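You operate a simulated robot arm through the tools that you are given. There is no shell and no other tool. Be economical: measure what you need, move in short steps, check, and stop when the job is done.

Carry out the task below with a simulated robot arm. There is one attempt and no reset: what you move stays moved.

## Task
Tighten the green-capped sample bottle in the cap tester till the pointer is in the green.
Fine: close the jaw, lower the head; afterwards raise the head and open the jaw; leave the bottle there. Set down upright: green-capped sample bottle. Where these are worked on the way, their far stop is far enough and under half their travel is too little: tester head.

The check looks at the end state, three seconds after you hand in, the way a careful person would. Anything else that was tipped, shoved, dropped, spilled or broken makes it a failure. A push-on lid holds only when it is set on centred and level and pressed home; a screw cap is set on level and turned clockwise until tight.

## Robot
A 7-joint arm with a two-finger gripper, hanging from a carriage that runs on a rail from [-17, -2401] to [3, 479] (x, y) and turns from -4.695 to 7.313 rad about z. Base frame: it is fixed where the carriage stands at the start and does not move with it; the origin is on the floor, on the carriage's upright axis, x ahead of it, y to its left, z up. Units: mm, rad, N and s.
With the tool pointing down near the work surface it reaches from about 100 to 480 mm from the robot's upright axis, wherever it stands. Its first joint turns from -2.897 to 2.897 rad. Places, roughly: base of the cap tester [400, 700, 900]; blue-capped sample bottle (7x7x22 cm) [400, 400, 900]; green tester knob [500, 700, 1200]; sliding jaw [400, 600, 900]; tester head [500, 700, 1200]. Payload 1.37 kg.
Tool frame: the origin (TCP) lies between the finger pads and is the grasp point; the fingertips stand 16 mm ahead of it; z points along the fingers, y is the line along which they close. The gripper opens to 92 mm. The gripper's body begins 74 mm behind the TCP.
Orientation is that of the tool frame in the base frame, as [roll, pitch, yaw] about the fixed x, y, z axes, in that order (R = Rz(yaw) Ry(pitch) Rx(roll)). With the fingers straight down and closing along the base's y, the tool's x points along the base's -x, its y along +y and its z along -z.

## Interface
- The arm moves only by the tool apply_moves. Its argument "moves" is a list of rows, each an object of numbers (a shift or turn left out is 0, a gripper value left out holds the last): "x", "y", "z": the shift along the tool's x, y, z in mm; "wx", "wy", "wz": the turn, a rotation vector about the tool's x, y, z in rad; "jaw": the finger opening in mm, from 0 to 92. In form: [{"x": .., "y": .., "z": .., "wx": .., "wy": .., "wz": .., "jaw": ..}, ...]. A call has 1 to 8 rows; each row is the pose to reach, as a shift and turn from the pose commanded when the call began, along the tool's axes at that moment. A row lasts 0.2 s, in which the tool goes at most 50 mm and 0.15 rad; a call with a longer step from one row to the next is refused whole, and so is a gripper value outside its range. Where a pose cannot be reached the arm comes as near as it can. A force on the tool above 40 N (or 10 N above the force at the start of the call, whichever is more), or a blocked arm, ends the call early, and 0.2 s more pass. The fingers move at their own pace and stop on an object; they squeeze with about 20 N. The grip force told is the motor's: it shows also when the fingers shut on nothing. Time passes only in rows, and 0.2 s behind the last, so rows that repeat a pose let the fingers close. The reply holds the time, the measured pose of the TCP, the force on the tool along the base axes, the opening and the grip force, in the units named above and with some noise, with the torque about the TCP (base axes, N m) and any sound that the robot's microphone picked up.
- Cameras (640 x 400 px; columns grow to the right, rows downward): "scene" is now at [237.1, 68.8, 1745.2]; the picture's right is [0.87, -0.49, 0.00], its down [-0.39, -0.69, -0.62] and it looks along [0.30, 0.54, -0.79] (base axes); focal length 262 px, centre (320, 200). "wrist" rides on the gripper at [71, 19, -111] in the tool frame; the picture's right is [-0.26, 0.96, 0.00], its down [-0.78, -0.21, -0.59] and it looks along [-0.57, -0.15, 0.81] (tool axes); focal length 280 px, centre (320, 200). There is no depth. A picture from a camera that has moved, and an enlarged one, comes with that camera's place and axes in the base frame and with its lens.
- get_image(camera): a new picture of that camera. The clock stands still meanwhile.
- slide_trunk(by): slides the trunk up (or, below 0, down) by that many mm; the arm and the scene camera ride with it, the base frame stays. It gives what a move gives, with no picture.
- steer(legs): drives the robot by 1 to 6 legs, each [ahead, left, turn to the left] in mm, mm and rad, along the robot's own axes; the way and the turn of a leg run together, so that a leg with both is an arc; at most 1500 mm and 3.142 rad a leg. The arm and the cameras ride along, it lands a little off, and it stops where it bumps. It keeps to its track: a leg is cut to what the track allows. It gives what a move gives.
- pan_tilt(pan, tilt): turns the head with the scene camera to pan (to the left, within 2.705 rad either way) and tilt (down, from -0.506 to 1.204), counted from straight ahead of the robot. It gives what a move gives.
- zoom(camera, box): a new picture of the part [left, top, right, bottom] of that camera's present view, enlarged. The clock stands still meanwhile.
- hand_in(): hands the job in; it is judged then, once.

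Go step by step. Nothing tells you exact positions but the pictures and the camera data: compare them with the known pose of the tool, close in by small moves and look again before you grip or let go. The budget is 120 turns and 98 pictures, counting those below and the enlarged ones. Unless the task says otherwise, let go and move clear before handing in, and close with one line.

The tools are called after "Call:" as a command line: name --argument value ..., lists and objects as JSON in quotes. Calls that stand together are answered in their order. apply_moves: Moves the arm, as the interface text tells. Its arguments: {"type":"object","properties":{"moves":{"type":"array"}},"required":["moves"]} The other tools are called the same way: slide_trunk (by) slides the trunk up or down; steer (legs) drives the base; pan_tilt (pan, tilt) turns the head that bears the scene camera; get_image (camera) takes a picture; zoom (camera, box) takes an enlarged picture of a part of a camera's view; hand_in () hands the job in.

At the start:

```text
time: 0.0
tool_pos: [140.3, 264.1, 1000.6]
orientation: [3.141, -0.001, 3.14]
ft_force: [-0.3, -0.6, 0.5]
moment: [0.03, 0.01, -0.01]
width: 91.5
gripper_force: 0.1
trunk travel left (down, up): [-550.0, 110.0]
robot x, y, heading: [1.5, 4.0, -0.0]
head pan, tilt: [1.056, 0.908]
```

scene: 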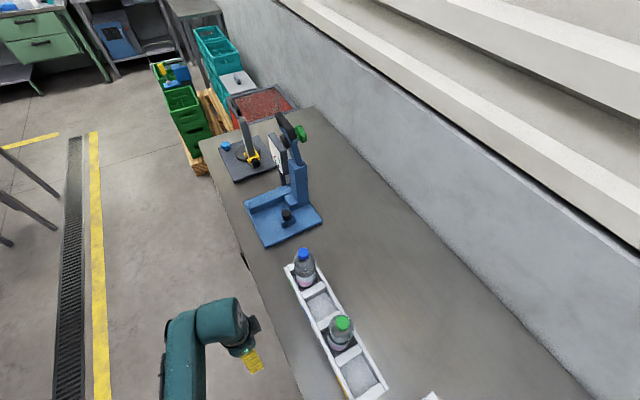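
wrist: 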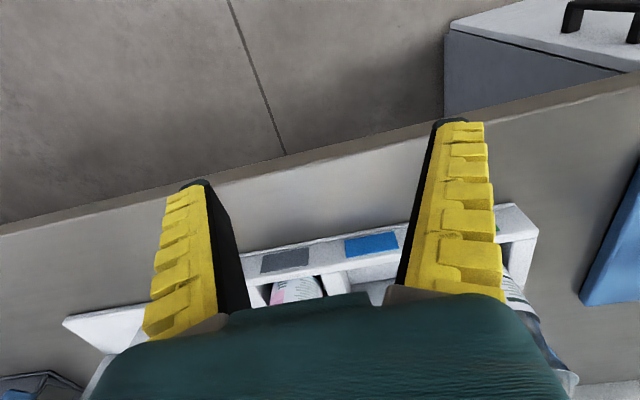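

I see the rack with the blue and green bottles, and the blue tester behind. I'll zoom in on the tester and the rack.

Call:
zoom --camera "scene" --box '[200, 100, 360, 250]'

Call:
zoom --camera "scene" --box '[260, 230, 420, 400]'

```text
2.67 times, centred on (280, 175) of scene
camera zoom: at [237.1, 68.8, 1745.2], right [0.87, -0.49, 0.0], down [-0.39, -0.69, -0.62], along [0.3, 0.54, -0.79], focal length 697 px, centre (427, 267)
```

zoom: 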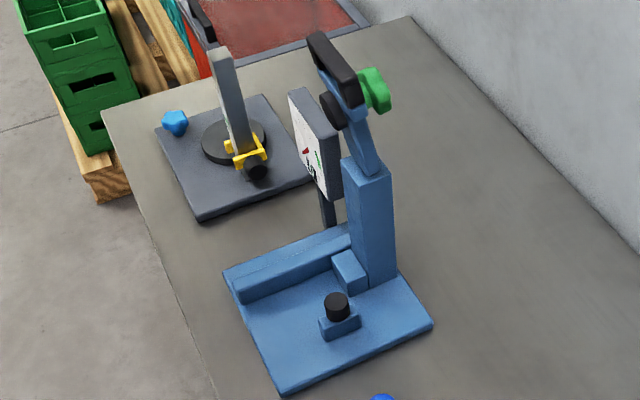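

```text
2.35 times, centred on (340, 315) of scene
camera zoom: at [237.1, 68.8, 1745.2], right [0.87, -0.49, 0.0], down [-0.39, -0.69, -0.62], along [0.3, 0.54, -0.79], focal length 615 px, centre (273, -71)
```

zoom: 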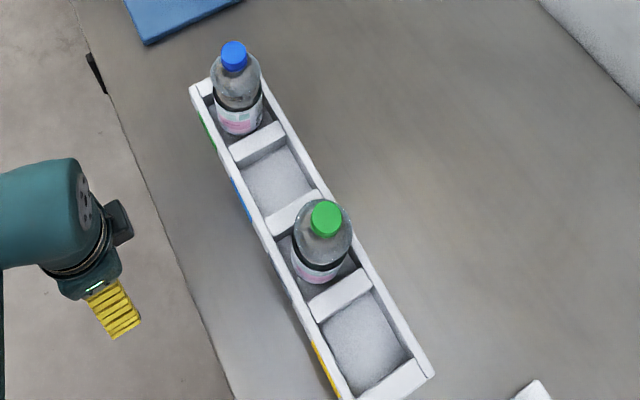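

I place the green bottle near (350, 168) and the tester plate at about x 286–511, y 540–774. I need a closer view of the tester, so I'll drive along the rail and look at it from there.

Call:
steer --legs '[[0, 400, 0]]'

Call:
pan_tilt --pan 0.6 --tilt 0.9

Call:
get_image --camera "scene"

Call:
get_image --camera "wrist"

```text
time: 2.5
tool_pos: [145.3, 655.8, 1000.6]
orientation: [-3.141, 0.001, 3.128]
ft_force: [-0.1, -0.2, 1.0]
moment: [0.0, 0.02, 0.02]
width: 92.1
gripper_force: 0.1
trunk travel left (down, up): [-550.0, 110.0]
robot x, y, heading: [5.4, 394.0, -0.012]
head pan, tilt: [1.056, 0.908]
```

```text
time: 3.4
tool_pos: [145.2, 656.8, 1000.6]
orientation: [3.14, -0.001, 3.13]
ft_force: [-0.4, 0.0, 0.3]
moment: [-0.01, -0.01, 0.0]
width: 92.0
gripper_force: 0.1
trunk travel left (down, up): [-550.0, 110.0]
robot x, y, heading: [0.4, 393.7, -0.009]
head pan, tilt: [0.6, 0.901]
```

```text
93 pictures are left
camera scene: at [265.7, 437.2, 1745.7], right [0.56, -0.83, 0.0], down [-0.65, -0.44, -0.62], along [0.52, 0.34, -0.78], focal length 262 px, centre (320, 200)
```

scene: 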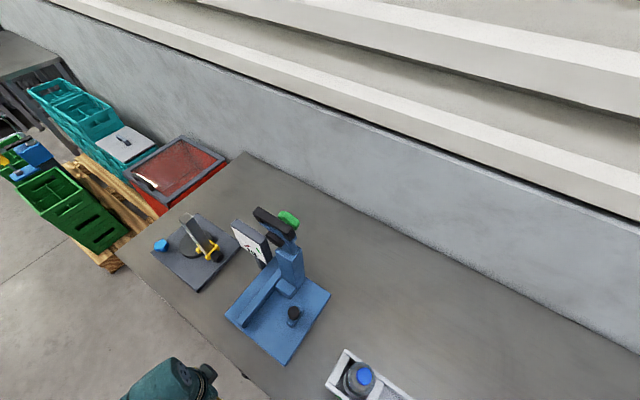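

```text
92 pictures are left
camera wrist: at [74.3, 675.2, 1109.5], right [0.27, 0.96, 0.0], down [0.78, -0.22, 0.59], along [0.57, -0.16, -0.81], focal length 280 px, centre (320, 200)
```

wrist: 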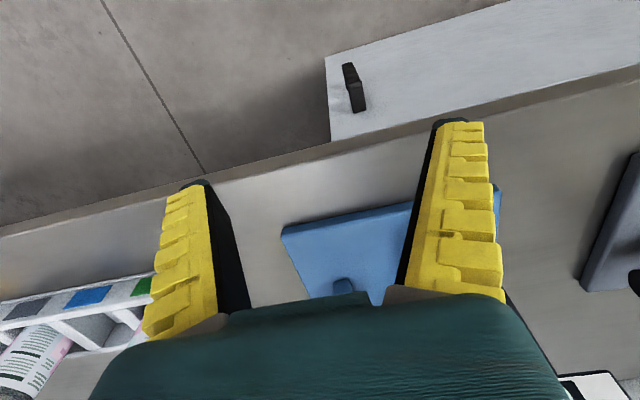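

The tester is in view, with the wrist over its front edge. I'll zoom in on it.

Call:
zoom --camera "scene" --box '[210, 190, 340, 371]'

```text
2.21 times, centred on (275, 280) of scene
camera zoom: at [265.7, 437.2, 1745.7], right [0.56, -0.83, 0.0], down [-0.65, -0.44, -0.62], along [0.52, 0.34, -0.78], focal length 578 px, centre (419, 22)
```

zoom: 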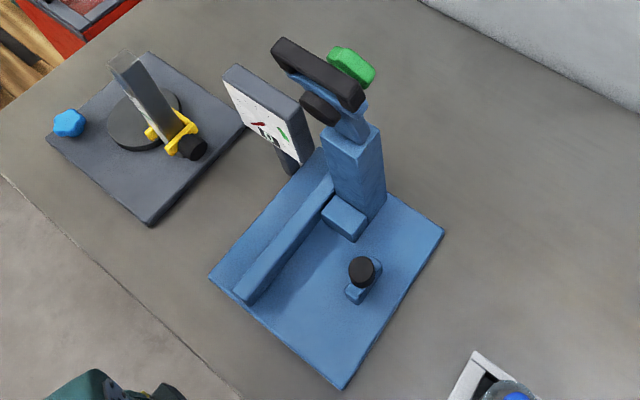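

The tester plate spans about x 290–533, y 571–820, with its top near z 860. The bottle seat comes out near (407, 705), between the fence, the stop block and the jaw, and the head is hinged up. I'll drive back to the rack and tilt the tool 45° to grip the bottle from the front.

Call:
steer --legs '[[0, -300, 0]]'

Call:
apply_moves --moves '[{"y": -40, "x": 10, "z": -10, "wy": -0.14}, {"y": -80, "x": 20, "z": -20, "wy": -0.28}, {"y": -120, "x": 30, "z": -30, "wy": -0.42}, {"y": -150, "x": 40, "z": -40, "wy": -0.56}, {"y": -170, "x": 40, "z": -50, "wy": -0.7}, {"y": -185, "x": 40, "z": -60, "wy": -0.785}]'

Call:
get_image --camera "wrist"

Call:
pan_tilt --pan 0.4 --tilt 1.1

Call:
get_image --camera "scene"

```text
time: 5.4
tool_pos: [142.6, 355.7, 1000.1]
orientation: [3.141, -0.001, 3.129]
ft_force: [-0.1, -0.1, 1.0]
moment: [-0.02, -0.02, 0.0]
width: 91.9
gripper_force: 0.1
trunk travel left (down, up): [-550.0, 110.0]
robot x, y, heading: [0.2, 94.6, -0.015]
head pan, tilt: [0.6, 0.901]
```

```text
time: 6.8
tool_pos: [111.0, 179.7, 1054.3]
orientation: [3.139, 0.787, 3.128]
ft_force: [0.0, -0.3, 0.0]
moment: [0.0, 0.03, -0.04]
width: 91.8
gripper_force: 0.0
out of reach, approached as far as the arm can: row 6
trunk travel left (down, up): [-550.0, 110.0]
robot x, y, heading: [-3.6, 93.3, -0.011]
head pan, tilt: [0.6, 0.901]
```

```text
90 pictures are left
camera wrist: at [-18.0, 199.4, 1081.0], right [0.2, 0.96, 0.19], down [0.13, -0.21, 0.97], along [0.97, -0.17, -0.17], focal length 280 px, centre (320, 200)
```

wrist: 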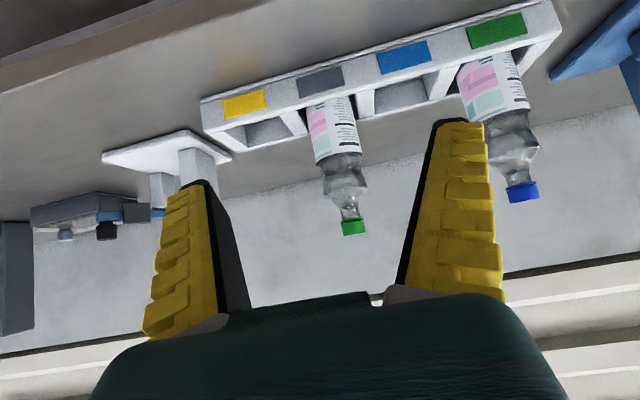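

```text
time: 7.6
tool_pos: [109.9, 180.5, 1054.2]
orientation: [-3.141, 0.783, 3.13]
ft_force: [-0.2, -0.3, -0.3]
moment: [0.0, 0.01, -0.01]
width: 91.8
gripper_force: 0.1
trunk travel left (down, up): [-550.0, 110.0]
robot x, y, heading: [1.6, 93.6, -0.014]
head pan, tilt: [0.4, 1.1]
```

```text
89 pictures are left
camera scene: at [259.2, 116.9, 1731.9], right [0.38, -0.93, 0.0], down [-0.82, -0.34, -0.45], along [0.42, 0.17, -0.89], focal length 262 px, centre (320, 200)
```

scene: 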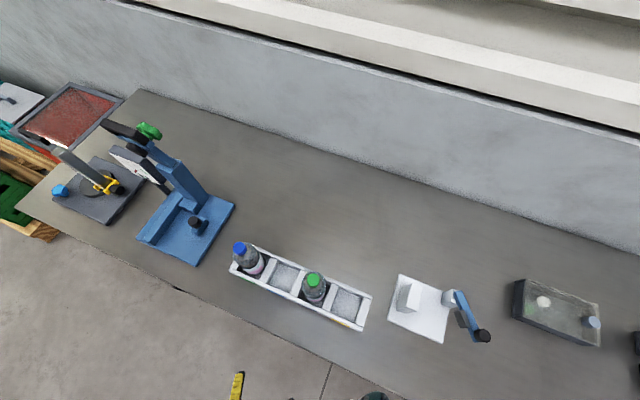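

Side view: the cap top is near z 1070, the body runs from about z 850 to 975 with a diameter of about 65, and the rack wall top is near z 895. The bottle axis is about (358, 174). I'll close in at z≈960.

Call:
apply_moves --moves '[{"x": -12, "y": -2, "z": 45}, {"x": -24, "y": -4, "z": 90}, {"x": -36, "y": -6, "z": 135}, {"x": -47, "y": -6, "z": 180}, {"x": -47, "y": -6, "z": 180}]'

Call:
get_image --camera "wrist"

Call:
zoom --camera "scene" --box '[220, 220, 400, 400]'

```text
time: 8.8
tool_pos: [273.0, 172.6, 957.3]
orientation: [-3.14, 0.785, 3.129]
ft_force: [-0.3, -0.6, -0.2]
moment: [0.03, -0.01, -0.02]
width: 91.5
gripper_force: 0.1
trunk travel left (down, up): [-550.0, 110.0]
robot x, y, heading: [-2.8, 92.9, -0.013]
head pan, tilt: [0.4, 1.1]
```

```text
88 pictures are left
camera wrist: at [143.3, 192.2, 984.7], right [0.2, 0.96, 0.18], down [0.13, -0.21, 0.97], along [0.97, -0.16, -0.17], focal length 280 px, centre (320, 200)
```

wrist: 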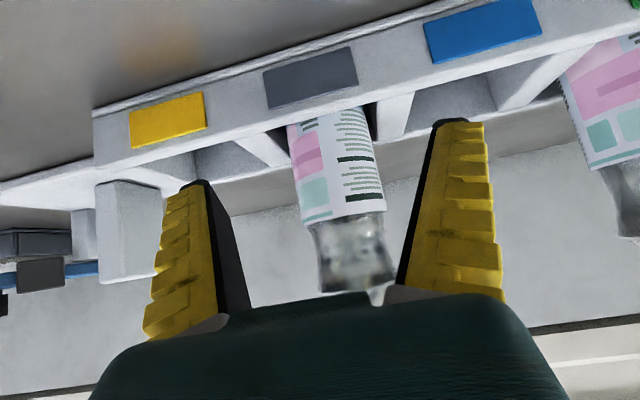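

```text
2.22 times, centred on (310, 310) of scene
camera zoom: at [259.2, 116.9, 1731.9], right [0.38, -0.93, 0.0], down [-0.82, -0.34, -0.45], along [0.42, 0.17, -0.89], focal length 581 px, centre (342, -44)
```

zoom: 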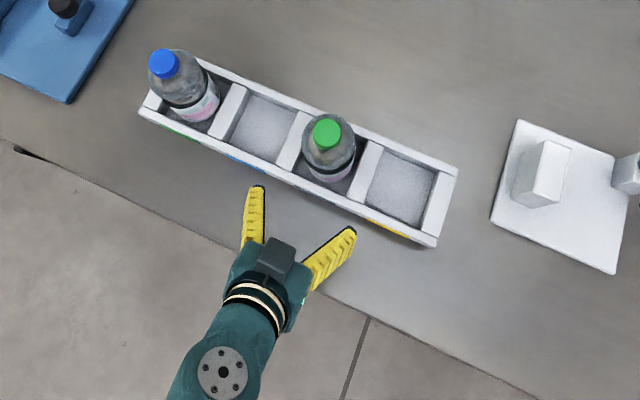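

The bottle sits centred between the fingers, at y≈173–175. I'll advance about 85 mm so the fingers straddle it, then look before closing.

Call:
apply_moves --moves '[{"x": -18, "y": 2, "z": 21}, {"x": -36, "y": 2, "z": 43}, {"x": -55, "y": 2, "z": 65}, {"x": -55, "y": 2, "z": 65}]'

Call:
get_image --camera "wrist"

Call:
zoom --camera "scene" --box '[220, 220, 400, 400]'

```text
time: 9.8
tool_pos: [356.8, 175.9, 952.6]
orientation: [3.141, 0.785, 3.13]
ft_force: [-0.4, 0.7, 0.3]
moment: [-0.02, 0.02, 0.04]
width: 91.6
gripper_force: 0.0
trunk travel left (down, up): [-550.0, 110.0]
robot x, y, heading: [1.9, 92.9, -0.009]
head pan, tilt: [0.4, 1.1]
```

```text
86 pictures are left
camera wrist: at [228.7, 194.6, 979.7], right [0.2, 0.96, 0.19], down [0.13, -0.21, 0.97], along [0.97, -0.17, -0.17], focal length 280 px, centre (320, 200)
```

wrist: 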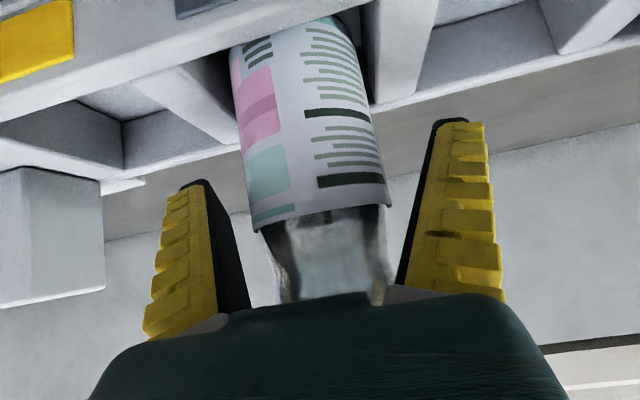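

```text
2.22 times, centred on (310, 310) of scene
camera zoom: at [259.2, 116.9, 1731.9], right [0.38, -0.93, 0.0], down [-0.82, -0.34, -0.45], along [0.42, 0.17, -0.89], focal length 581 px, centre (342, -44)
```

zoom: 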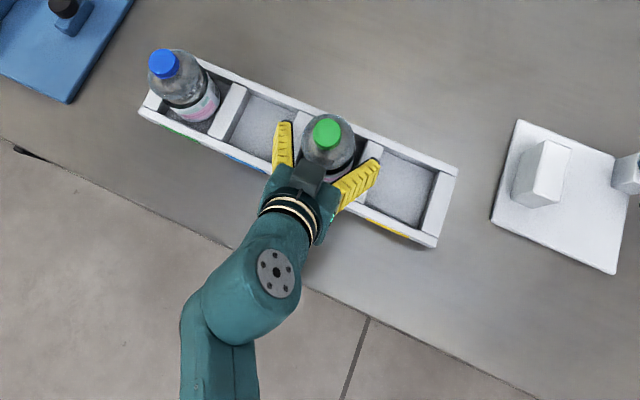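

The fingers straddle the label with roughly even gaps. I'll nudge slightly and close.

Call:
apply_moves --moves '[{"x": -3, "y": -2.5, "z": 3}, {"x": -3, "y": -2.5, "z": 3, "jaw": 40}, {"x": -3, "y": -2.5, "z": 3, "jaw": 40}, {"x": -3, "y": -2.5, "z": 3, "jaw": 40}]'

Call:
get_image --camera "wrist"

```text
time: 10.8
tool_pos: [362.5, 171.3, 953.0]
orientation: [-3.141, 0.786, 3.129]
ft_force: [1.0, 0.7, 0.1]
moment: [-0.04, -0.04, 0.01]
width: 62.5
gripper_force: 19.8
trunk travel left (down, up): [-550.0, 110.0]
robot x, y, heading: [1.5, 89.9, -0.013]
head pan, tilt: [0.4, 1.1]
```

```text
84 pictures are left
camera wrist: at [232.3, 191.6, 979.4], right [0.2, 0.96, 0.19], down [0.13, -0.21, 0.97], along [0.97, -0.17, -0.17], focal length 280 px, centre (320, 200)
```

wrist: 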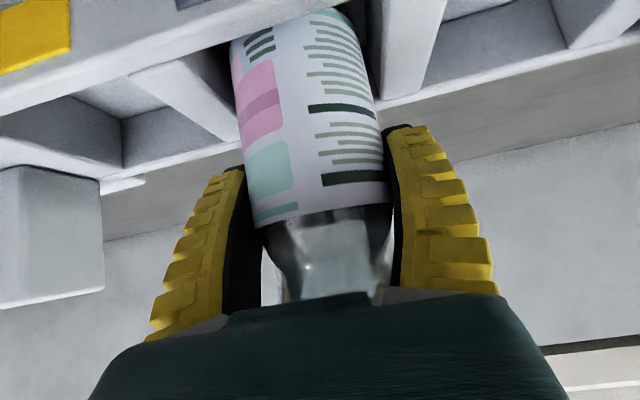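

Gripped at 62.5 mm. I'll lift straight up.

Call:
apply_moves --moves '[{"x": -7, "z": -7}, {"x": -20, "z": -20}, {"x": -40, "z": -40}, {"x": -60, "z": -60}, {"x": -78, "z": -78}, {"x": -78, "z": -78}]'

Call:
get_image --camera "wrist"

```text
time: 12.2
tool_pos: [358.7, 171.7, 1065.1]
orientation: [-3.141, 0.784, 3.129]
ft_force: [0.3, -0.2, -4.3]
moment: [0.0, -0.02, -0.03]
width: 62.6
gripper_force: 19.7
trunk travel left (down, up): [-550.0, 110.0]
robot x, y, heading: [1.7, 89.0, -0.014]
head pan, tilt: [0.4, 1.1]
```

```text
83 pictures are left
camera wrist: at [230.2, 190.8, 1091.0], right [0.2, 0.96, 0.18], down [0.13, -0.21, 0.97], along [0.97, -0.17, -0.17], focal length 280 px, centre (320, 200)
```

wrist: 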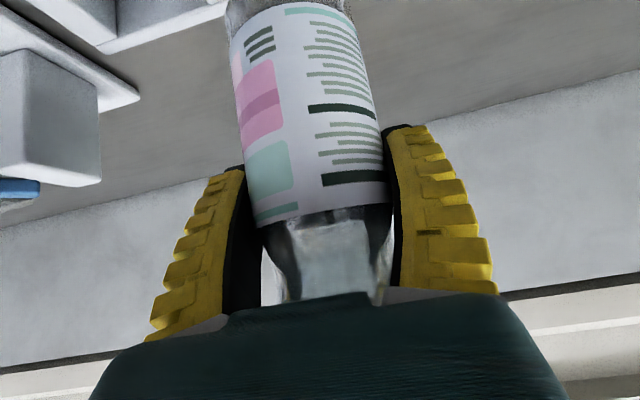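

Lifted, with a load of about 4.5 N. I'll retract toward me and drive up to the tester.

Call:
apply_moves --moves '[{"x": 26, "z": -26}, {"x": 53, "z": -53}, {"x": 80, "z": -80}, {"x": 106, "z": -106}, {"x": 106, "z": -106}]'

Call:
steer --legs '[[0, 390, 0]]'

Call:
pan_tilt --pan 0.5 --tilt 1.1

Call:
get_image --camera "scene"

Call:
get_image --camera "wrist"

```text
time: 13.4
tool_pos: [209.8, 171.0, 1065.7]
orientation: [3.141, 0.786, 3.128]
ft_force: [-0.3, 0.3, -5.4]
moment: [0.0, 0.0, -0.03]
width: 62.4
gripper_force: 19.7
trunk travel left (down, up): [-550.0, 110.0]
robot x, y, heading: [1.9, 93.9, -0.009]
head pan, tilt: [0.4, 1.1]
```

```text
time: 15.8
tool_pos: [212.6, 554.8, 1064.8]
orientation: [-3.141, 0.785, 3.132]
ft_force: [0.0, 0.0, -4.8]
moment: [-0.03, -0.01, 0.0]
width: 62.4
gripper_force: 20.4
trunk travel left (down, up): [-550.0, 110.0]
robot x, y, heading: [5.7, 480.6, -0.012]
head pan, tilt: [0.4, 1.1]
```

```text
time: 16.5
tool_pos: [212.7, 556.0, 1064.7]
orientation: [-3.141, 0.786, 3.131]
ft_force: [0.5, -0.3, -6.0]
moment: [-0.01, 0.02, 0.01]
width: 62.2
gripper_force: 20.2
trunk travel left (down, up): [-550.0, 110.0]
robot x, y, heading: [3.9, 473.1, -0.009]
head pan, tilt: [0.499, 1.1]
```

```text
82 pictures are left
camera scene: at [259.1, 506.1, 1731.8], right [0.47, -0.88, 0.0], down [-0.79, -0.42, -0.45], along [0.4, 0.21, -0.89], focal length 262 px, centre (320, 200)
```

scene: 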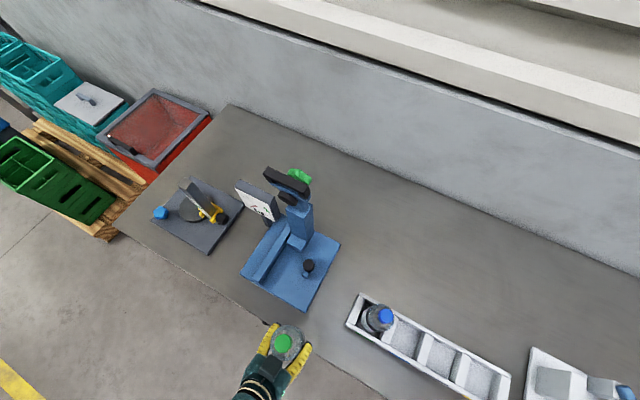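

```text
81 pictures are left
camera wrist: at [83.4, 574.1, 1092.3], right [0.2, 0.96, 0.18], down [0.13, -0.21, 0.97], along [0.97, -0.16, -0.17], focal length 280 px, centre (320, 200)
```

wrist: 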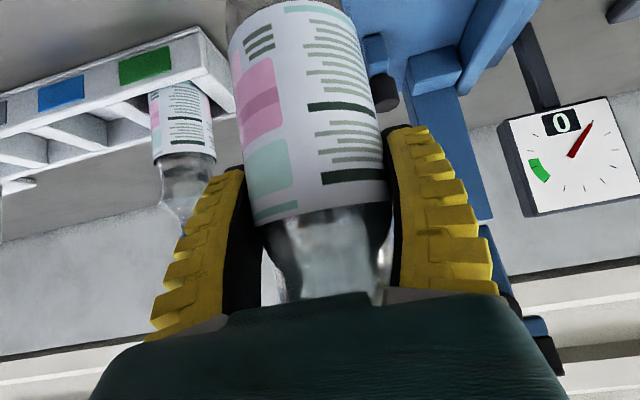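

The dial is visible (upside down) with a red pointer and a green band. I'll zoom in to refine the seat geometry.

Call:
zoom --camera "scene" --box '[220, 160, 350, 320]'

Call:
zoom --camera "wrist" --box '[360, 0, 640, 250]'

```text
2.50 times, centred on (285, 240) of scene
camera zoom: at [259.1, 506.1, 1731.8], right [0.47, -0.88, 0.0], down [-0.79, -0.42, -0.45], along [0.4, 0.21, -0.89], focal length 654 px, centre (408, 100)
```

zoom: 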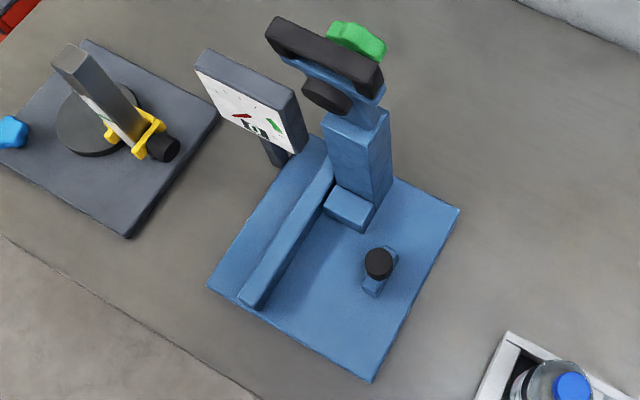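

```text
1.60 times, centred on (500, 125) of wrist
camera zoom: at [83.4, 574.1, 1092.3], right [0.2, 0.96, 0.18], down [0.13, -0.21, 0.97], along [0.97, -0.16, -0.17], focal length 449 px, centre (32, 320)
```

zoom: 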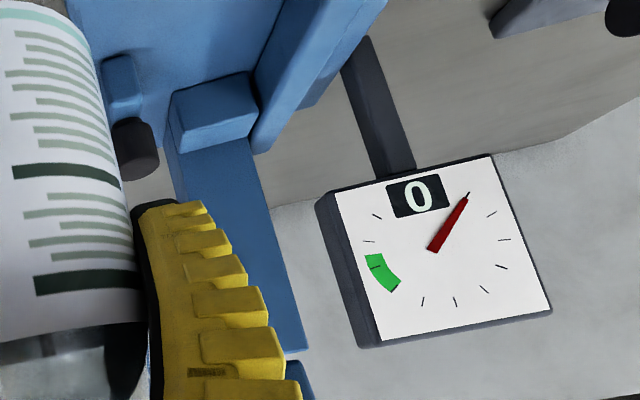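

The seat is near x 407, y 705 (stop face x≈440, fence face y≈738). I'll move the bottle over in front of it.

Call:
apply_moves --moves '[{"x": -6, "y": 36, "z": 25}, {"x": -12, "y": 73, "z": 50}, {"x": -18, "y": 110, "z": 76}, {"x": -23, "y": 146, "z": 101}, {"x": -23, "y": 146, "z": 101}]'

Call:
zoom --camera "scene" --box '[210, 160, 350, 320]'

Call:
get_image --camera "wrist"

```text
time: 17.7
tool_pos: [300.5, 700.7, 1010.6]
orientation: [-3.142, 0.788, 3.131]
ft_force: [0.2, 0.4, -5.1]
moment: [-0.06, -0.02, -0.03]
width: 62.2
gripper_force: 20.2
trunk travel left (down, up): [-550.0, 110.0]
robot x, y, heading: [3.4, 477.4, -0.011]
head pan, tilt: [0.499, 1.1]
```

```text
2.50 times, centred on (280, 240) of scene
camera zoom: at [259.2, 506.1, 1731.8], right [0.47, -0.88, 0.0], down [-0.79, -0.42, -0.45], along [0.4, 0.21, -0.89], focal length 654 px, centre (420, 100)
```

zoom: 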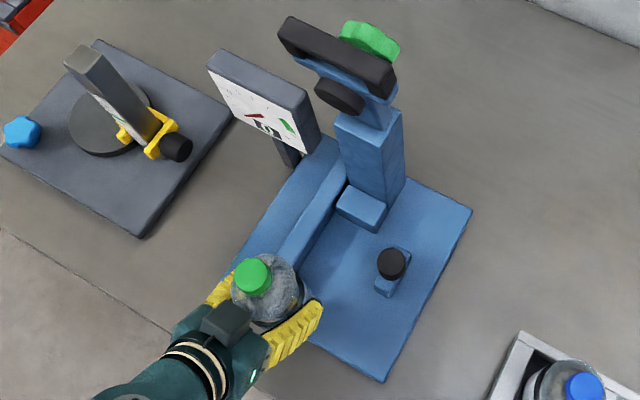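

```text
77 pictures are left
camera wrist: at [171.8, 718.2, 1038.0], right [0.2, 0.96, 0.18], down [0.13, -0.21, 0.97], along [0.97, -0.16, -0.17], focal length 280 px, centre (320, 200)
```

wrist: 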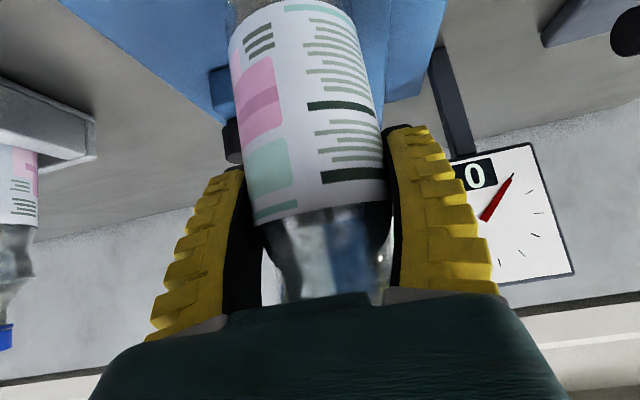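

Clear so far. I'll go forward to x≈398 and a bit lower.

Call:
apply_moves --moves '[{"x": -17, "z": 29, "y": 0.5}, {"x": -34, "z": 58, "y": 1}, {"x": -51, "z": 87, "y": 1}, {"x": -51, "z": 87, "y": 1}]'

Call:
zoom --camera "scene" --box '[210, 160, 350, 320]'

Call:
get_image --camera "wrist"

```text
time: 18.7
tool_pos: [398.4, 700.0, 986.2]
orientation: [-3.141, 0.783, 3.131]
ft_force: [0.1, -2.5, -4.3]
moment: [-0.19, 0.01, -0.02]
width: 61.9
gripper_force: 20.1
trunk travel left (down, up): [-550.0, 110.0]
robot x, y, heading: [1.1, 477.5, -0.01]
head pan, tilt: [0.499, 1.1]
```

```text
2.50 times, centred on (280, 240) of scene
camera zoom: at [259.1, 505.8, 1731.8], right [0.47, -0.88, 0.0], down [-0.79, -0.42, -0.45], along [0.4, 0.21, -0.89], focal length 654 px, centre (420, 100)
```

zoom: 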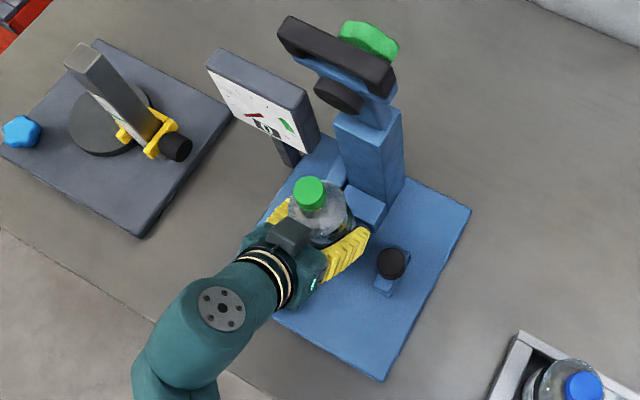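

```text
75 pictures are left
camera wrist: at [269.8, 718.8, 1013.7], right [0.2, 0.96, 0.18], down [0.13, -0.21, 0.97], along [0.97, -0.17, -0.17], focal length 280 px, centre (320, 200)
```

wrist: 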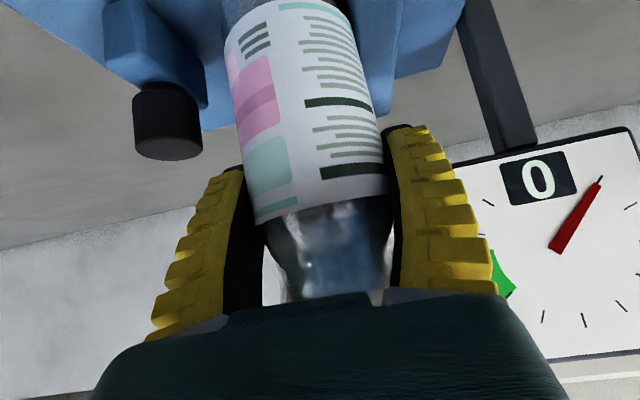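

There's a light contact with the fence in −y. I'll back off 2 mm and probe toward the stop block.

Call:
apply_moves --moves '[{"y": -2}, {"y": -2, "x": -2.8, "z": 2.8}, {"y": -2, "x": -5, "z": 5}]'

```text
time: 19.5
tool_pos: [406.5, 698.3, 984.5]
orientation: [-3.14, 0.786, 3.133]
ft_force: [-0.3, -0.3, -4.7]
moment: [0.0, 0.0, 0.01]
width: 61.9
gripper_force: 20.3
trunk travel left (down, up): [-550.0, 110.0]
robot x, y, heading: [4.2, 474.3, -0.009]
head pan, tilt: [0.499, 1.1]
```

Call:
apply_moves --moves '[{"x": -1.5, "z": 1.5}, {"x": -3, "z": 3}, {"x": -3, "z": 3}]'

```text
time: 20.3
tool_pos: [408.7, 697.3, 983.8]
orientation: [-3.14, 0.782, 3.132]
ft_force: [-8.4, 0.2, -3.0]
moment: [-0.03, 0.55, 0.01]
width: 61.9
gripper_force: 20.3
trunk travel left (down, up): [-550.0, 110.0]
robot x, y, heading: [5.6, 477.0, -0.011]
head pan, tilt: [0.499, 1.1]
```

The stop contacts at x≈408 (−8 N). I'll back off 1.5 mm and lower.

Call:
apply_moves --moves '[{"x": 1, "z": -1}, {"x": 6, "z": 4}, {"x": 11, "z": 9}, {"x": 13, "z": 11}, {"x": 13, "z": 11}]'

```text
time: 21.5
tool_pos: [407.6, 697.5, 967.0]
orientation: [-3.141, 0.784, 3.131]
ft_force: [-5.4, 0.0, -4.4]
moment: [0.01, 0.21, 0.01]
width: 61.7
gripper_force: 20.1
trunk travel left (down, up): [-550.0, 110.0]
robot x, y, heading: [-0.4, 474.4, -0.009]
head pan, tilt: [0.499, 1.1]
```

Call:
apply_moves --moves '[{"x": 0.7, "z": -0.7}, {"x": 2.1, "z": 0.7}, {"x": 3.5, "z": 2.1}, {"x": 3.5, "z": 2.1}]'

```text
time: 22.5
tool_pos: [408.2, 698.1, 965.7]
orientation: [3.139, 0.788, 3.131]
ft_force: [-3.8, -4.6, 12.9]
moment: [-0.17, -0.04, -0.04]
width: 62.7
gripper_force: 20.6
trunk travel left (down, up): [-550.0, 110.0]
robot x, y, heading: [2.1, 475.5, -0.008]
head pan, tilt: [0.499, 1.1]
```

The bottle is on the plate. I'll ease off slightly, open and look.

Call:
apply_moves --moves '[{"x": -0.7, "z": -0.7}, {"x": -0.7, "z": -0.7, "jaw": 85}, {"x": -0.7, "z": -0.7, "jaw": 85}]'

Call:
get_image --camera "wrist"

Call:
zoom --camera "scene" --box '[210, 160, 350, 320]'

```text
time: 23.3
tool_pos: [408.1, 698.0, 964.1]
orientation: [3.14, 0.784, 3.131]
ft_force: [0.5, -1.1, -0.6]
moment: [-0.01, -0.03, 0.01]
width: 85.9
gripper_force: 0.5
trunk travel left (down, up): [-550.0, 110.0]
robot x, y, heading: [0.3, 476.9, -0.01]
head pan, tilt: [0.499, 1.1]
```

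```text
74 pictures are left
camera wrist: at [279.2, 717.1, 991.6], right [0.2, 0.96, 0.18], down [0.13, -0.21, 0.97], along [0.97, -0.16, -0.17], focal length 280 px, centre (320, 200)
```

wrist: 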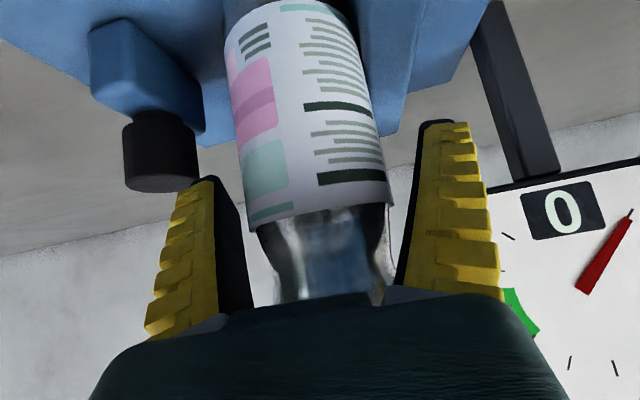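

```text
2.50 times, centred on (280, 240) of scene
camera zoom: at [259.2, 506.1, 1731.8], right [0.47, -0.88, 0.0], down [-0.79, -0.42, -0.45], along [0.4, 0.21, -0.89], focal length 654 px, centre (420, 100)
```

zoom: 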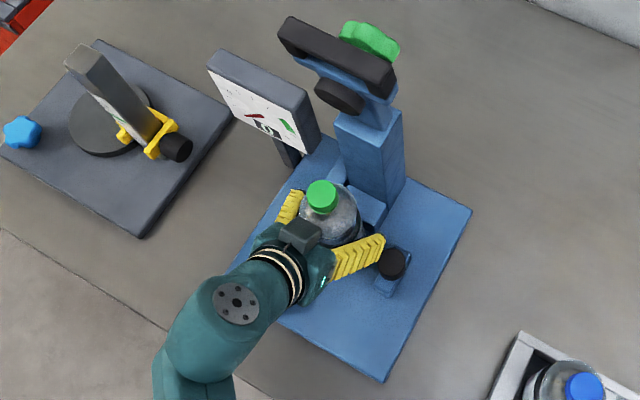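

The bottle stands in the seat. I'll retreat straight back, then up and to the right.

Call:
apply_moves --moves '[{"x": 14, "z": -14}, {"x": 40, "z": -40}, {"x": 68, "z": -68}, {"x": 95, "z": -95}, {"x": 75, "z": -115, "y": -35}, {"x": 55, "z": -135, "y": -70}, {"x": 55, "z": -135, "y": -90}]'

Call:
zoom --camera "scene" --box '[210, 160, 350, 320]'

Call:
get_image --camera "wrist"

```text
time: 24.9
tool_pos: [272.2, 610.6, 1022.2]
orientation: [3.141, 0.785, 3.133]
ft_force: [0.5, -0.7, -0.5]
moment: [0.01, 0.01, -0.04]
width: 85.8
gripper_force: 0.5
trunk travel left (down, up): [-550.0, 110.0]
robot x, y, heading: [-0.5, 471.4, -0.009]
head pan, tilt: [0.499, 1.1]
```

```text
2.50 times, centred on (280, 240) of scene
camera zoom: at [259.2, 506.1, 1731.8], right [0.47, -0.88, 0.0], down [-0.79, -0.42, -0.45], along [0.4, 0.21, -0.89], focal length 654 px, centre (420, 100)
```

zoom: 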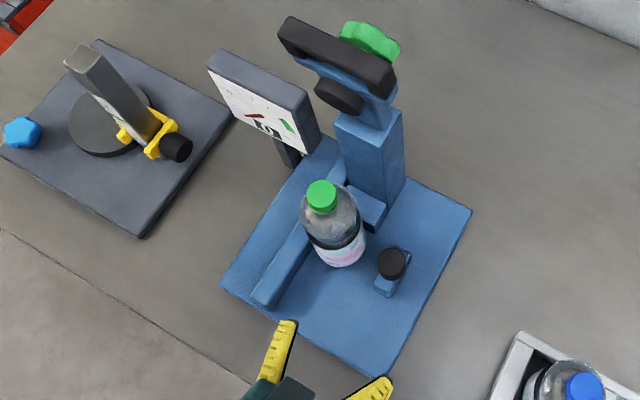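

```text
71 pictures are left
camera wrist: at [143.4, 629.6, 1049.2], right [0.19, 0.96, 0.18], down [0.13, -0.21, 0.97], along [0.97, -0.16, -0.17], focal length 280 px, centre (320, 200)
```

wrist: 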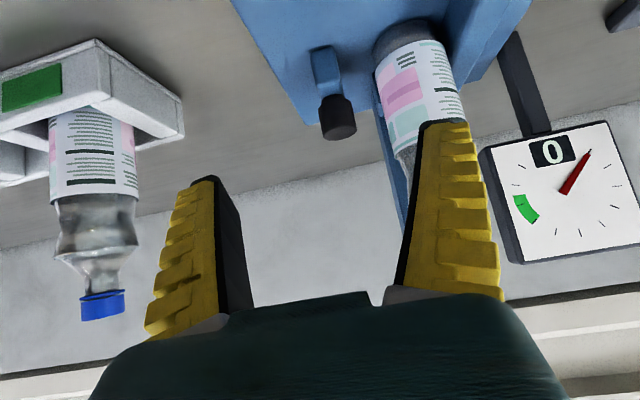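

Jaw knob is at about (408, 621), z 903–940, roughly 34 mm wide. I'll yaw the tool by 90° so it approaches the knob from the −y side with the fingers closing along x.

Call:
apply_moves --moves '[{"x": -4, "y": -12, "wx": -0.1, "wz": -0.1}, {"x": -8, "y": -24, "wx": -0.2, "wz": -0.2}, {"x": -12, "y": -36, "wx": -0.3, "wz": -0.3}, {"x": -16, "y": -48, "wx": -0.4, "wz": -0.4}, {"x": -20, "y": -60, "wx": -0.5, "wz": -0.5}, {"x": -24, "y": -72, "wx": -0.6, "wz": -0.6}, {"x": -28, "y": -84, "wx": -0.7, "wz": -0.7}, {"x": -28, "y": -90, "wx": -0.8, "wz": -0.8}]'

Call:
get_image --camera "scene"

```text
time: 26.7
tool_pos: [292.2, 519.6, 1041.6]
orientation: [3.14, 0.788, -2.02]
ft_force: [-0.5, 0.5, -0.1]
moment: [0.01, -0.01, -0.06]
width: 86.0
gripper_force: 0.8
trunk travel left (down, up): [-550.0, 110.0]
robot x, y, heading: [5.3, 477.5, -0.009]
head pan, tilt: [0.499, 1.1]
```

```text
70 pictures are left
camera scene: at [259.1, 506.1, 1731.8], right [0.47, -0.88, 0.0], down [-0.79, -0.42, -0.45], along [0.4, 0.21, -0.89], focal length 262 px, centre (320, 200)
```

scene: 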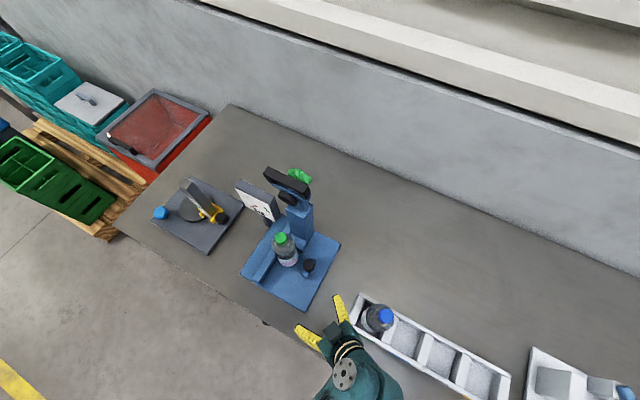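

Call:
apply_moves --moves '[{"x": -12, "y": 5, "z": 4, "wx": -0.08, "wz": -0.08}, {"x": -23, "y": 11, "z": 9, "wx": -0.16, "wz": -0.16}, {"x": -35, "y": 16, "z": 13, "wx": -0.24, "wz": -0.24}, {"x": -46, "y": 22, "z": 18, "wx": -0.32, "wz": -0.32}, {"x": -46, "y": 22, "z": 18, "wx": -0.32, "wz": -0.32}]'

Call:
apply_moves --moves '[{"wy": 0.13}, {"wy": 0.26}, {"wy": 0.26}]'

Call:
get_image --camera "scene"

Call:
get_image --camera "wrist"

```text
time: 27.9
tool_pos: [291.7, 569.4, 1061.1]
orientation: [-3.141, 0.786, -1.567]
ft_force: [0.3, -0.5, -0.4]
moment: [0.02, 0.02, 0.0]
width: 85.8
gripper_force: 0.3
trunk travel left (down, up): [-550.0, 110.0]
robot x, y, heading: [2.7, 473.2, -0.012]
head pan, tilt: [0.499, 1.1]
```

```text
time: 28.7
tool_pos: [291.7, 570.1, 1061.9]
orientation: [-3.14, 0.524, -1.568]
ft_force: [0.1, 0.4, 0.5]
moment: [-0.04, -0.01, 0.02]
width: 86.1
gripper_force: 0.9
trunk travel left (down, up): [-550.0, 110.0]
robot x, y, heading: [4.7, 478.7, -0.009]
head pan, tilt: [0.499, 1.1]
```

```text
69 pictures are left
camera scene: at [259.2, 506.1, 1731.8], right [0.47, -0.88, 0.0], down [-0.79, -0.42, -0.45], along [0.4, 0.21, -0.89], focal length 262 px, centre (320, 200)
```

scene: 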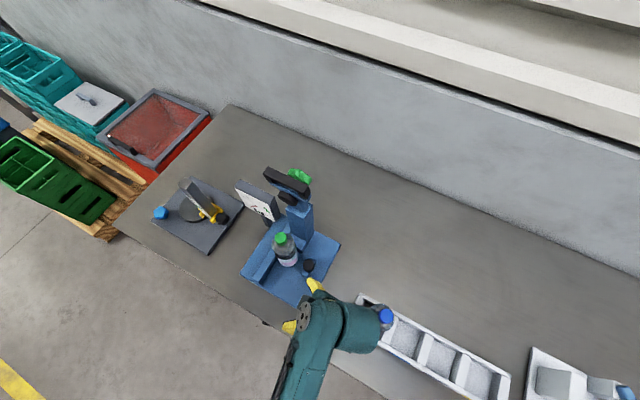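

```text
68 pictures are left
camera wrist: at [272.2, 451.6, 1120.9], right [-0.97, 0.22, 0.13], down [0.21, 0.38, 0.9], along [0.15, 0.9, -0.42], focal length 280 px, centre (320, 200)
```

wrist: 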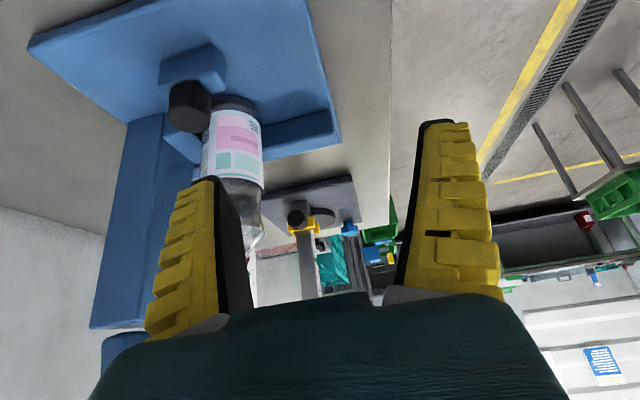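

Tool is now yawed toward the knob and the wrist stays clear of the blue bottle. I'll move to above and in front of the knob.

Call:
apply_moves --moves '[{"x": 8, "y": -29, "z": 16}, {"x": 16, "y": -58, "z": 32}, {"x": 24, "y": -87, "z": 49}, {"x": 32, "y": -116, "z": 65}, {"x": 32, "y": -116, "z": 65}]'

Call:
get_image --camera "wrist"

Call:
zoom --camera "scene" --box '[230, 180, 410, 360]'

```text
time: 29.9
tool_pos: [409.9, 575.8, 986.9]
orientation: [3.141, 0.526, -1.569]
ft_force: [-0.2, 0.3, 0.3]
moment: [0.01, 0.01, 0.0]
width: 85.8
gripper_force: 0.9
trunk travel left (down, up): [-550.0, 110.0]
robot x, y, heading: [1.3, 475.3, -0.008]
head pan, tilt: [0.499, 1.1]
```

```text
67 pictures are left
camera wrist: at [389.7, 456.5, 1045.9], right [-0.97, 0.22, 0.13], down [0.21, 0.38, 0.9], along [0.15, 0.9, -0.41], focal length 280 px, centre (320, 200)
```

wrist: 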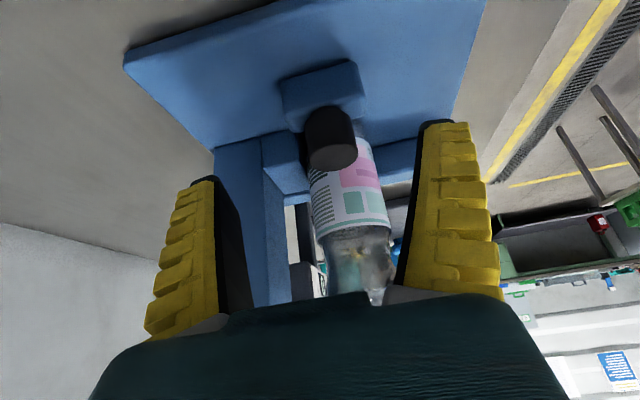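

```text
2.22 times, centred on (320, 270) of scene
camera zoom: at [259.3, 506.1, 1731.9], right [0.47, -0.88, 0.0], down [-0.79, -0.42, -0.45], along [0.4, 0.21, -0.89], focal length 581 px, centre (320, 44)
```

zoom: 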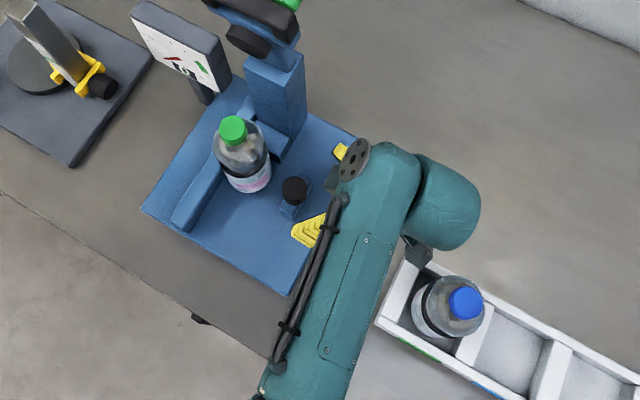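

The knob is straight ahead along the tool axis at about (404, 621). I'll advance along the fingers.

Call:
apply_moves --moves '[{"x": 0, "y": 3, "z": 20}, {"x": -1, "y": 5, "z": 40}, {"x": -1, "y": 5, "z": 56}, {"x": -1, "y": 5, "z": 68}, {"x": -1, "y": 5, "z": 68}]'

Call:
get_image --camera "wrist"

Call:
zoom --camera "scene" --box '[230, 180, 410, 360]'

```text
time: 31.1
tool_pos: [404.3, 610.7, 930.0]
orientation: [3.141, 0.526, -1.568]
ft_force: [-0.2, 0.3, -0.3]
moment: [-0.01, 0.01, -0.01]
width: 85.8
gripper_force: 1.1
trunk travel left (down, up): [-550.0, 110.0]
robot x, y, heading: [4.9, 474.7, -0.007]
head pan, tilt: [0.499, 1.1]
```

```text
65 pictures are left
camera wrist: at [383.9, 492.6, 988.6], right [-0.97, 0.22, 0.13], down [0.21, 0.38, 0.9], along [0.15, 0.9, -0.41], focal length 280 px, centre (320, 200)
```

wrist: 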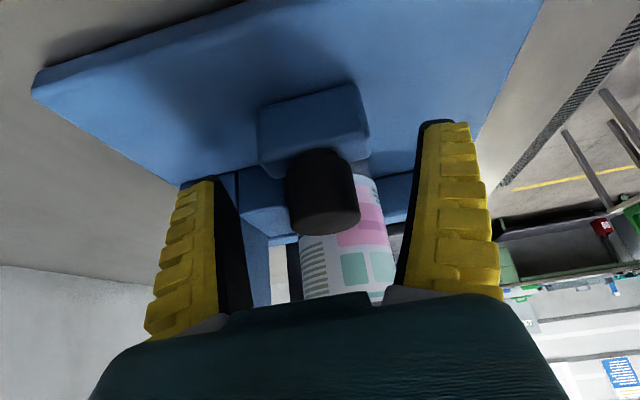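

```text
2.22 times, centred on (320, 270) of scene
camera zoom: at [259.2, 506.1, 1731.8], right [0.47, -0.88, 0.0], down [-0.79, -0.42, -0.45], along [0.4, 0.21, -0.89], focal length 581 px, centre (320, 44)
```

zoom: 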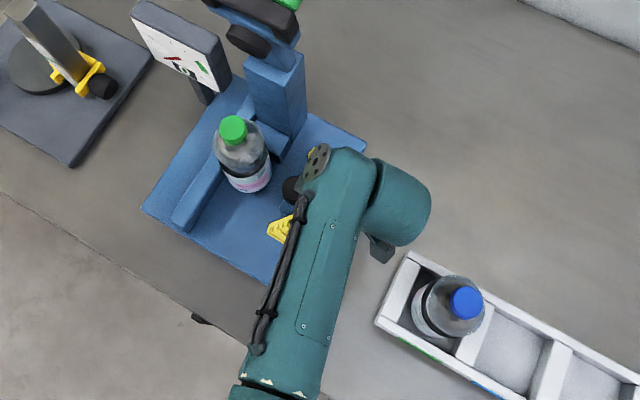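

The knob is centred between the fingers. I'll close on it.

Call:
apply_moves --moves '[{"y": 2, "z": 2}, {"y": 2, "z": 2, "jaw": 20}, {"y": 2, "z": 2, "jaw": 20}, {"y": 2, "z": 2, "jaw": 20}]'

```text
time: 32.1
tool_pos: [403.6, 611.8, 929.8]
orientation: [-3.135, 0.525, -1.567]
ft_force: [9.2, 0.1, 0.2]
moment: [0.55, 0.08, -0.06]
width: 28.4
gripper_force: 28.1
trunk travel left (down, up): [-550.0, 110.0]
robot x, y, heading: [2.6, 473.0, -0.014]
head pan, tilt: [0.499, 1.1]
```

Gripped at 28 mm with a small side load. I'll relieve it and slide the jaw toward the bottle.

Call:
apply_moves --moves '[{"y": -2}, {"y": -2, "x": -7, "z": 4}, {"y": -2, "x": -13, "z": 7.5}, {"y": -2, "x": -17.3, "z": 10}]'

```text
time: 33.1
tool_pos: [403.1, 630.2, 929.5]
orientation: [-3.141, 0.525, -1.566]
ft_force: [0.0, -2.4, 13.6]
moment: [-0.01, 0.01, 0.05]
width: 28.4
gripper_force: 28.3
trunk travel left (down, up): [-550.0, 110.0]
robot x, y, heading: [3.1, 473.4, -0.011]
head pan, tilt: [0.499, 1.1]
```

Call:
apply_moves --moves '[{"x": -5.2, "z": 1.2}, {"x": -9.5, "z": 3.7}, {"x": -13.9, "z": 6.2}, {"x": -16, "z": 7.5}]'

Call:
zoom --camera "scene" --box '[230, 180, 350, 300]'

Call:
get_image --camera "wrist"

```text
time: 34.1
tool_pos: [403.5, 644.5, 929.4]
orientation: [3.141, 0.522, -1.57]
ft_force: [8.9, -16.3, 0.1]
moment: [-0.21, 0.04, -0.11]
width: 26.2
gripper_force: 28.0
trunk travel left (down, up): [-550.0, 110.0]
robot x, y, heading: [1.8, 472.9, -0.011]
head pan, tilt: [0.499, 1.1]
```

```text
3.33 times, centred on (290, 240) of scene
camera zoom: at [259.9, 504.5, 1732.1], right [0.47, -0.88, 0.0], down [-0.79, -0.42, -0.45], along [0.4, 0.21, -0.89], focal length 872 px, centre (420, 67)
```

zoom: 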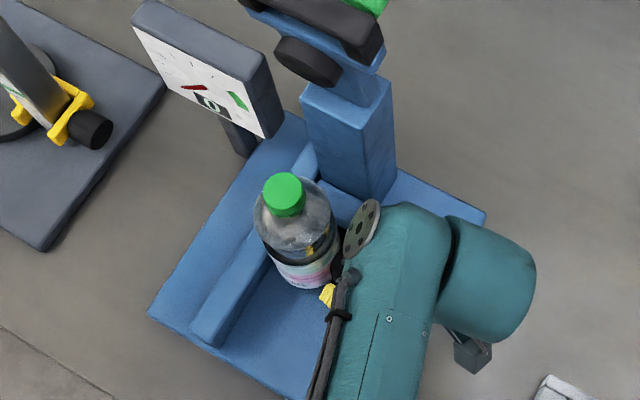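

```text
62 pictures are left
camera wrist: at [384.7, 525.6, 989.1], right [-0.97, 0.23, 0.13], down [0.21, 0.38, 0.9], along [0.15, 0.89, -0.42], focal length 280 px, centre (320, 200)
```

wrist: 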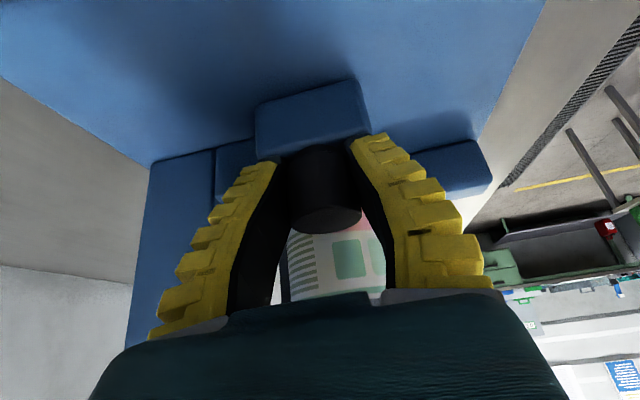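

The push force has risen to 16 N. I'll press a little more to confirm it's seated.

Call:
apply_moves --moves '[{"x": -1.7, "z": 1}, {"x": -2.6, "z": 1.5}, {"x": -2.6, "z": 1.5}]'

```text
time: 34.9
tool_pos: [404.7, 645.5, 928.7]
orientation: [-3.141, 0.516, -1.568]
ft_force: [7.6, -27.1, 1.6]
moment: [-0.16, 0.08, -0.12]
width: 26.2
gripper_force: 28.3
trunk travel left (down, up): [-550.0, 110.0]
robot x, y, heading: [0.0, 475.9, -0.009]
head pan, tilt: [0.499, 1.1]
```

The jaw is clamped. I'll relax the push, open and retreat along the fingers.

Call:
apply_moves --moves '[{"x": 2.6, "z": -1.5}, {"x": 2.6, "z": -1.5, "jaw": 55}, {"x": 2.6, "z": -1.5, "jaw": 55}, {"x": 2.6, "z": -30}, {"x": 2.6, "z": -70}, {"x": 2.6, "z": -110}]'

Call:
get_image --camera "wrist"

Call:
zoom --camera "scene" --box '[220, 150, 360, 290]'

```text
time: 36.3
tool_pos: [403.4, 593.9, 1024.8]
orientation: [3.139, 0.526, -1.568]
ft_force: [-0.1, 0.9, -0.9]
moment: [-0.01, -0.04, 0.0]
width: 57.8
gripper_force: 1.9
trunk travel left (down, up): [-550.0, 110.0]
robot x, y, heading: [3.4, 473.8, -0.01]
head pan, tilt: [0.499, 1.1]
```

```text
61 pictures are left
camera wrist: at [382.1, 475.4, 1083.5], right [-0.97, 0.22, 0.13], down [0.21, 0.38, 0.9], along [0.15, 0.9, -0.41], focal length 280 px, centre (320, 200)
```

wrist: 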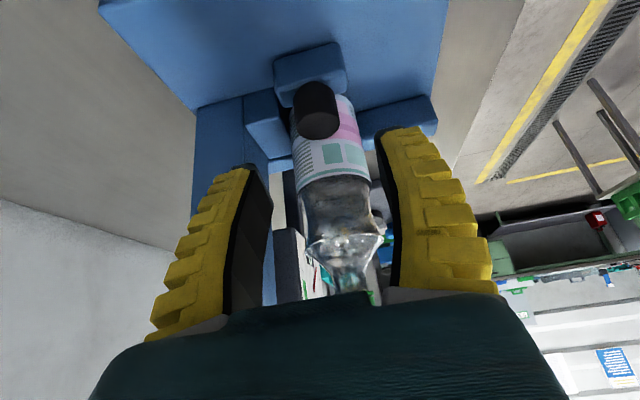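

```text
2.86 times, centred on (290, 220) of scene
camera zoom: at [259.1, 506.1, 1731.8], right [0.47, -0.88, 0.0], down [-0.79, -0.42, -0.45], along [0.4, 0.21, -0.89], focal length 747 px, centre (406, 143)
```

zoom: 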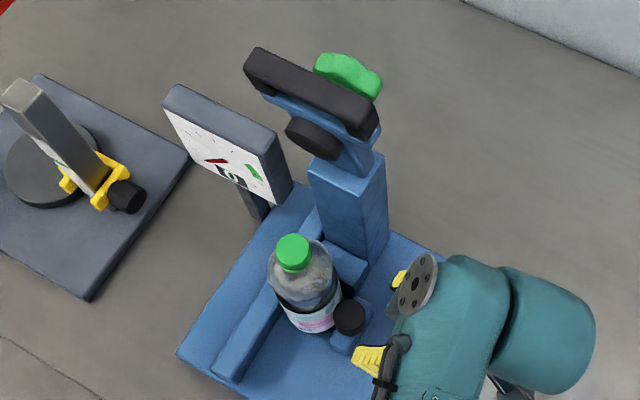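

The jaw is closed on the bottle. Next comes the head: hinge near (485, 703, 1130), handle bar at (476, 702, 1255). I'll swing the tool back to face +x with closed fingers, to push the bar down from behind.

Call:
apply_moves --moves '[{"x": -8, "y": 15, "z": -18, "wx": 0.07, "wz": 0.12, "jaw": 0}, {"x": -16, "y": 30, "z": -37, "wx": 0.14, "wz": 0.24}, {"x": -24, "y": 45, "z": -55, "wx": 0.21, "wz": 0.363}, {"x": -31, "y": 60, "z": -74, "wx": 0.28, "wz": 0.485}, {"x": -31, "y": 75, "z": -74, "wx": 0.35, "wz": 0.606}, {"x": -31, "y": 90, "z": -74, "wx": 0.42, "wz": 0.727}, {"x": -31, "y": 105, "z": -74, "wx": 0.49, "wz": 0.85}, {"x": -31, "y": 120, "z": -74, "wx": 0.56, "wz": 0.97}]'

Call:
slide_trunk --by 105

```text
time: 38.1
tool_pos: [283.0, 583.1, 1104.2]
orientation: [3.141, 0.526, -2.691]
ft_force: [0.3, -0.6, -0.5]
moment: [-0.04, 0.04, -0.01]
width: 0.1
gripper_force: 20.0
trunk travel left (down, up): [-550.0, 110.0]
robot x, y, heading: [6.1, 472.0, -0.009]
head pan, tilt: [0.499, 1.1]
```

```text
time: 39.5
tool_pos: [282.4, 583.9, 1208.8]
orientation: [3.14, 0.523, -2.69]
ft_force: [0.5, -1.1, 0.0]
moment: [-0.01, 0.0, 0.0]
width: 0.0
gripper_force: 20.1
trunk travel left (down, up): [-655.0, 5.0]
robot x, y, heading: [7.0, 476.8, -0.009]
head pan, tilt: [0.499, 1.1]
```

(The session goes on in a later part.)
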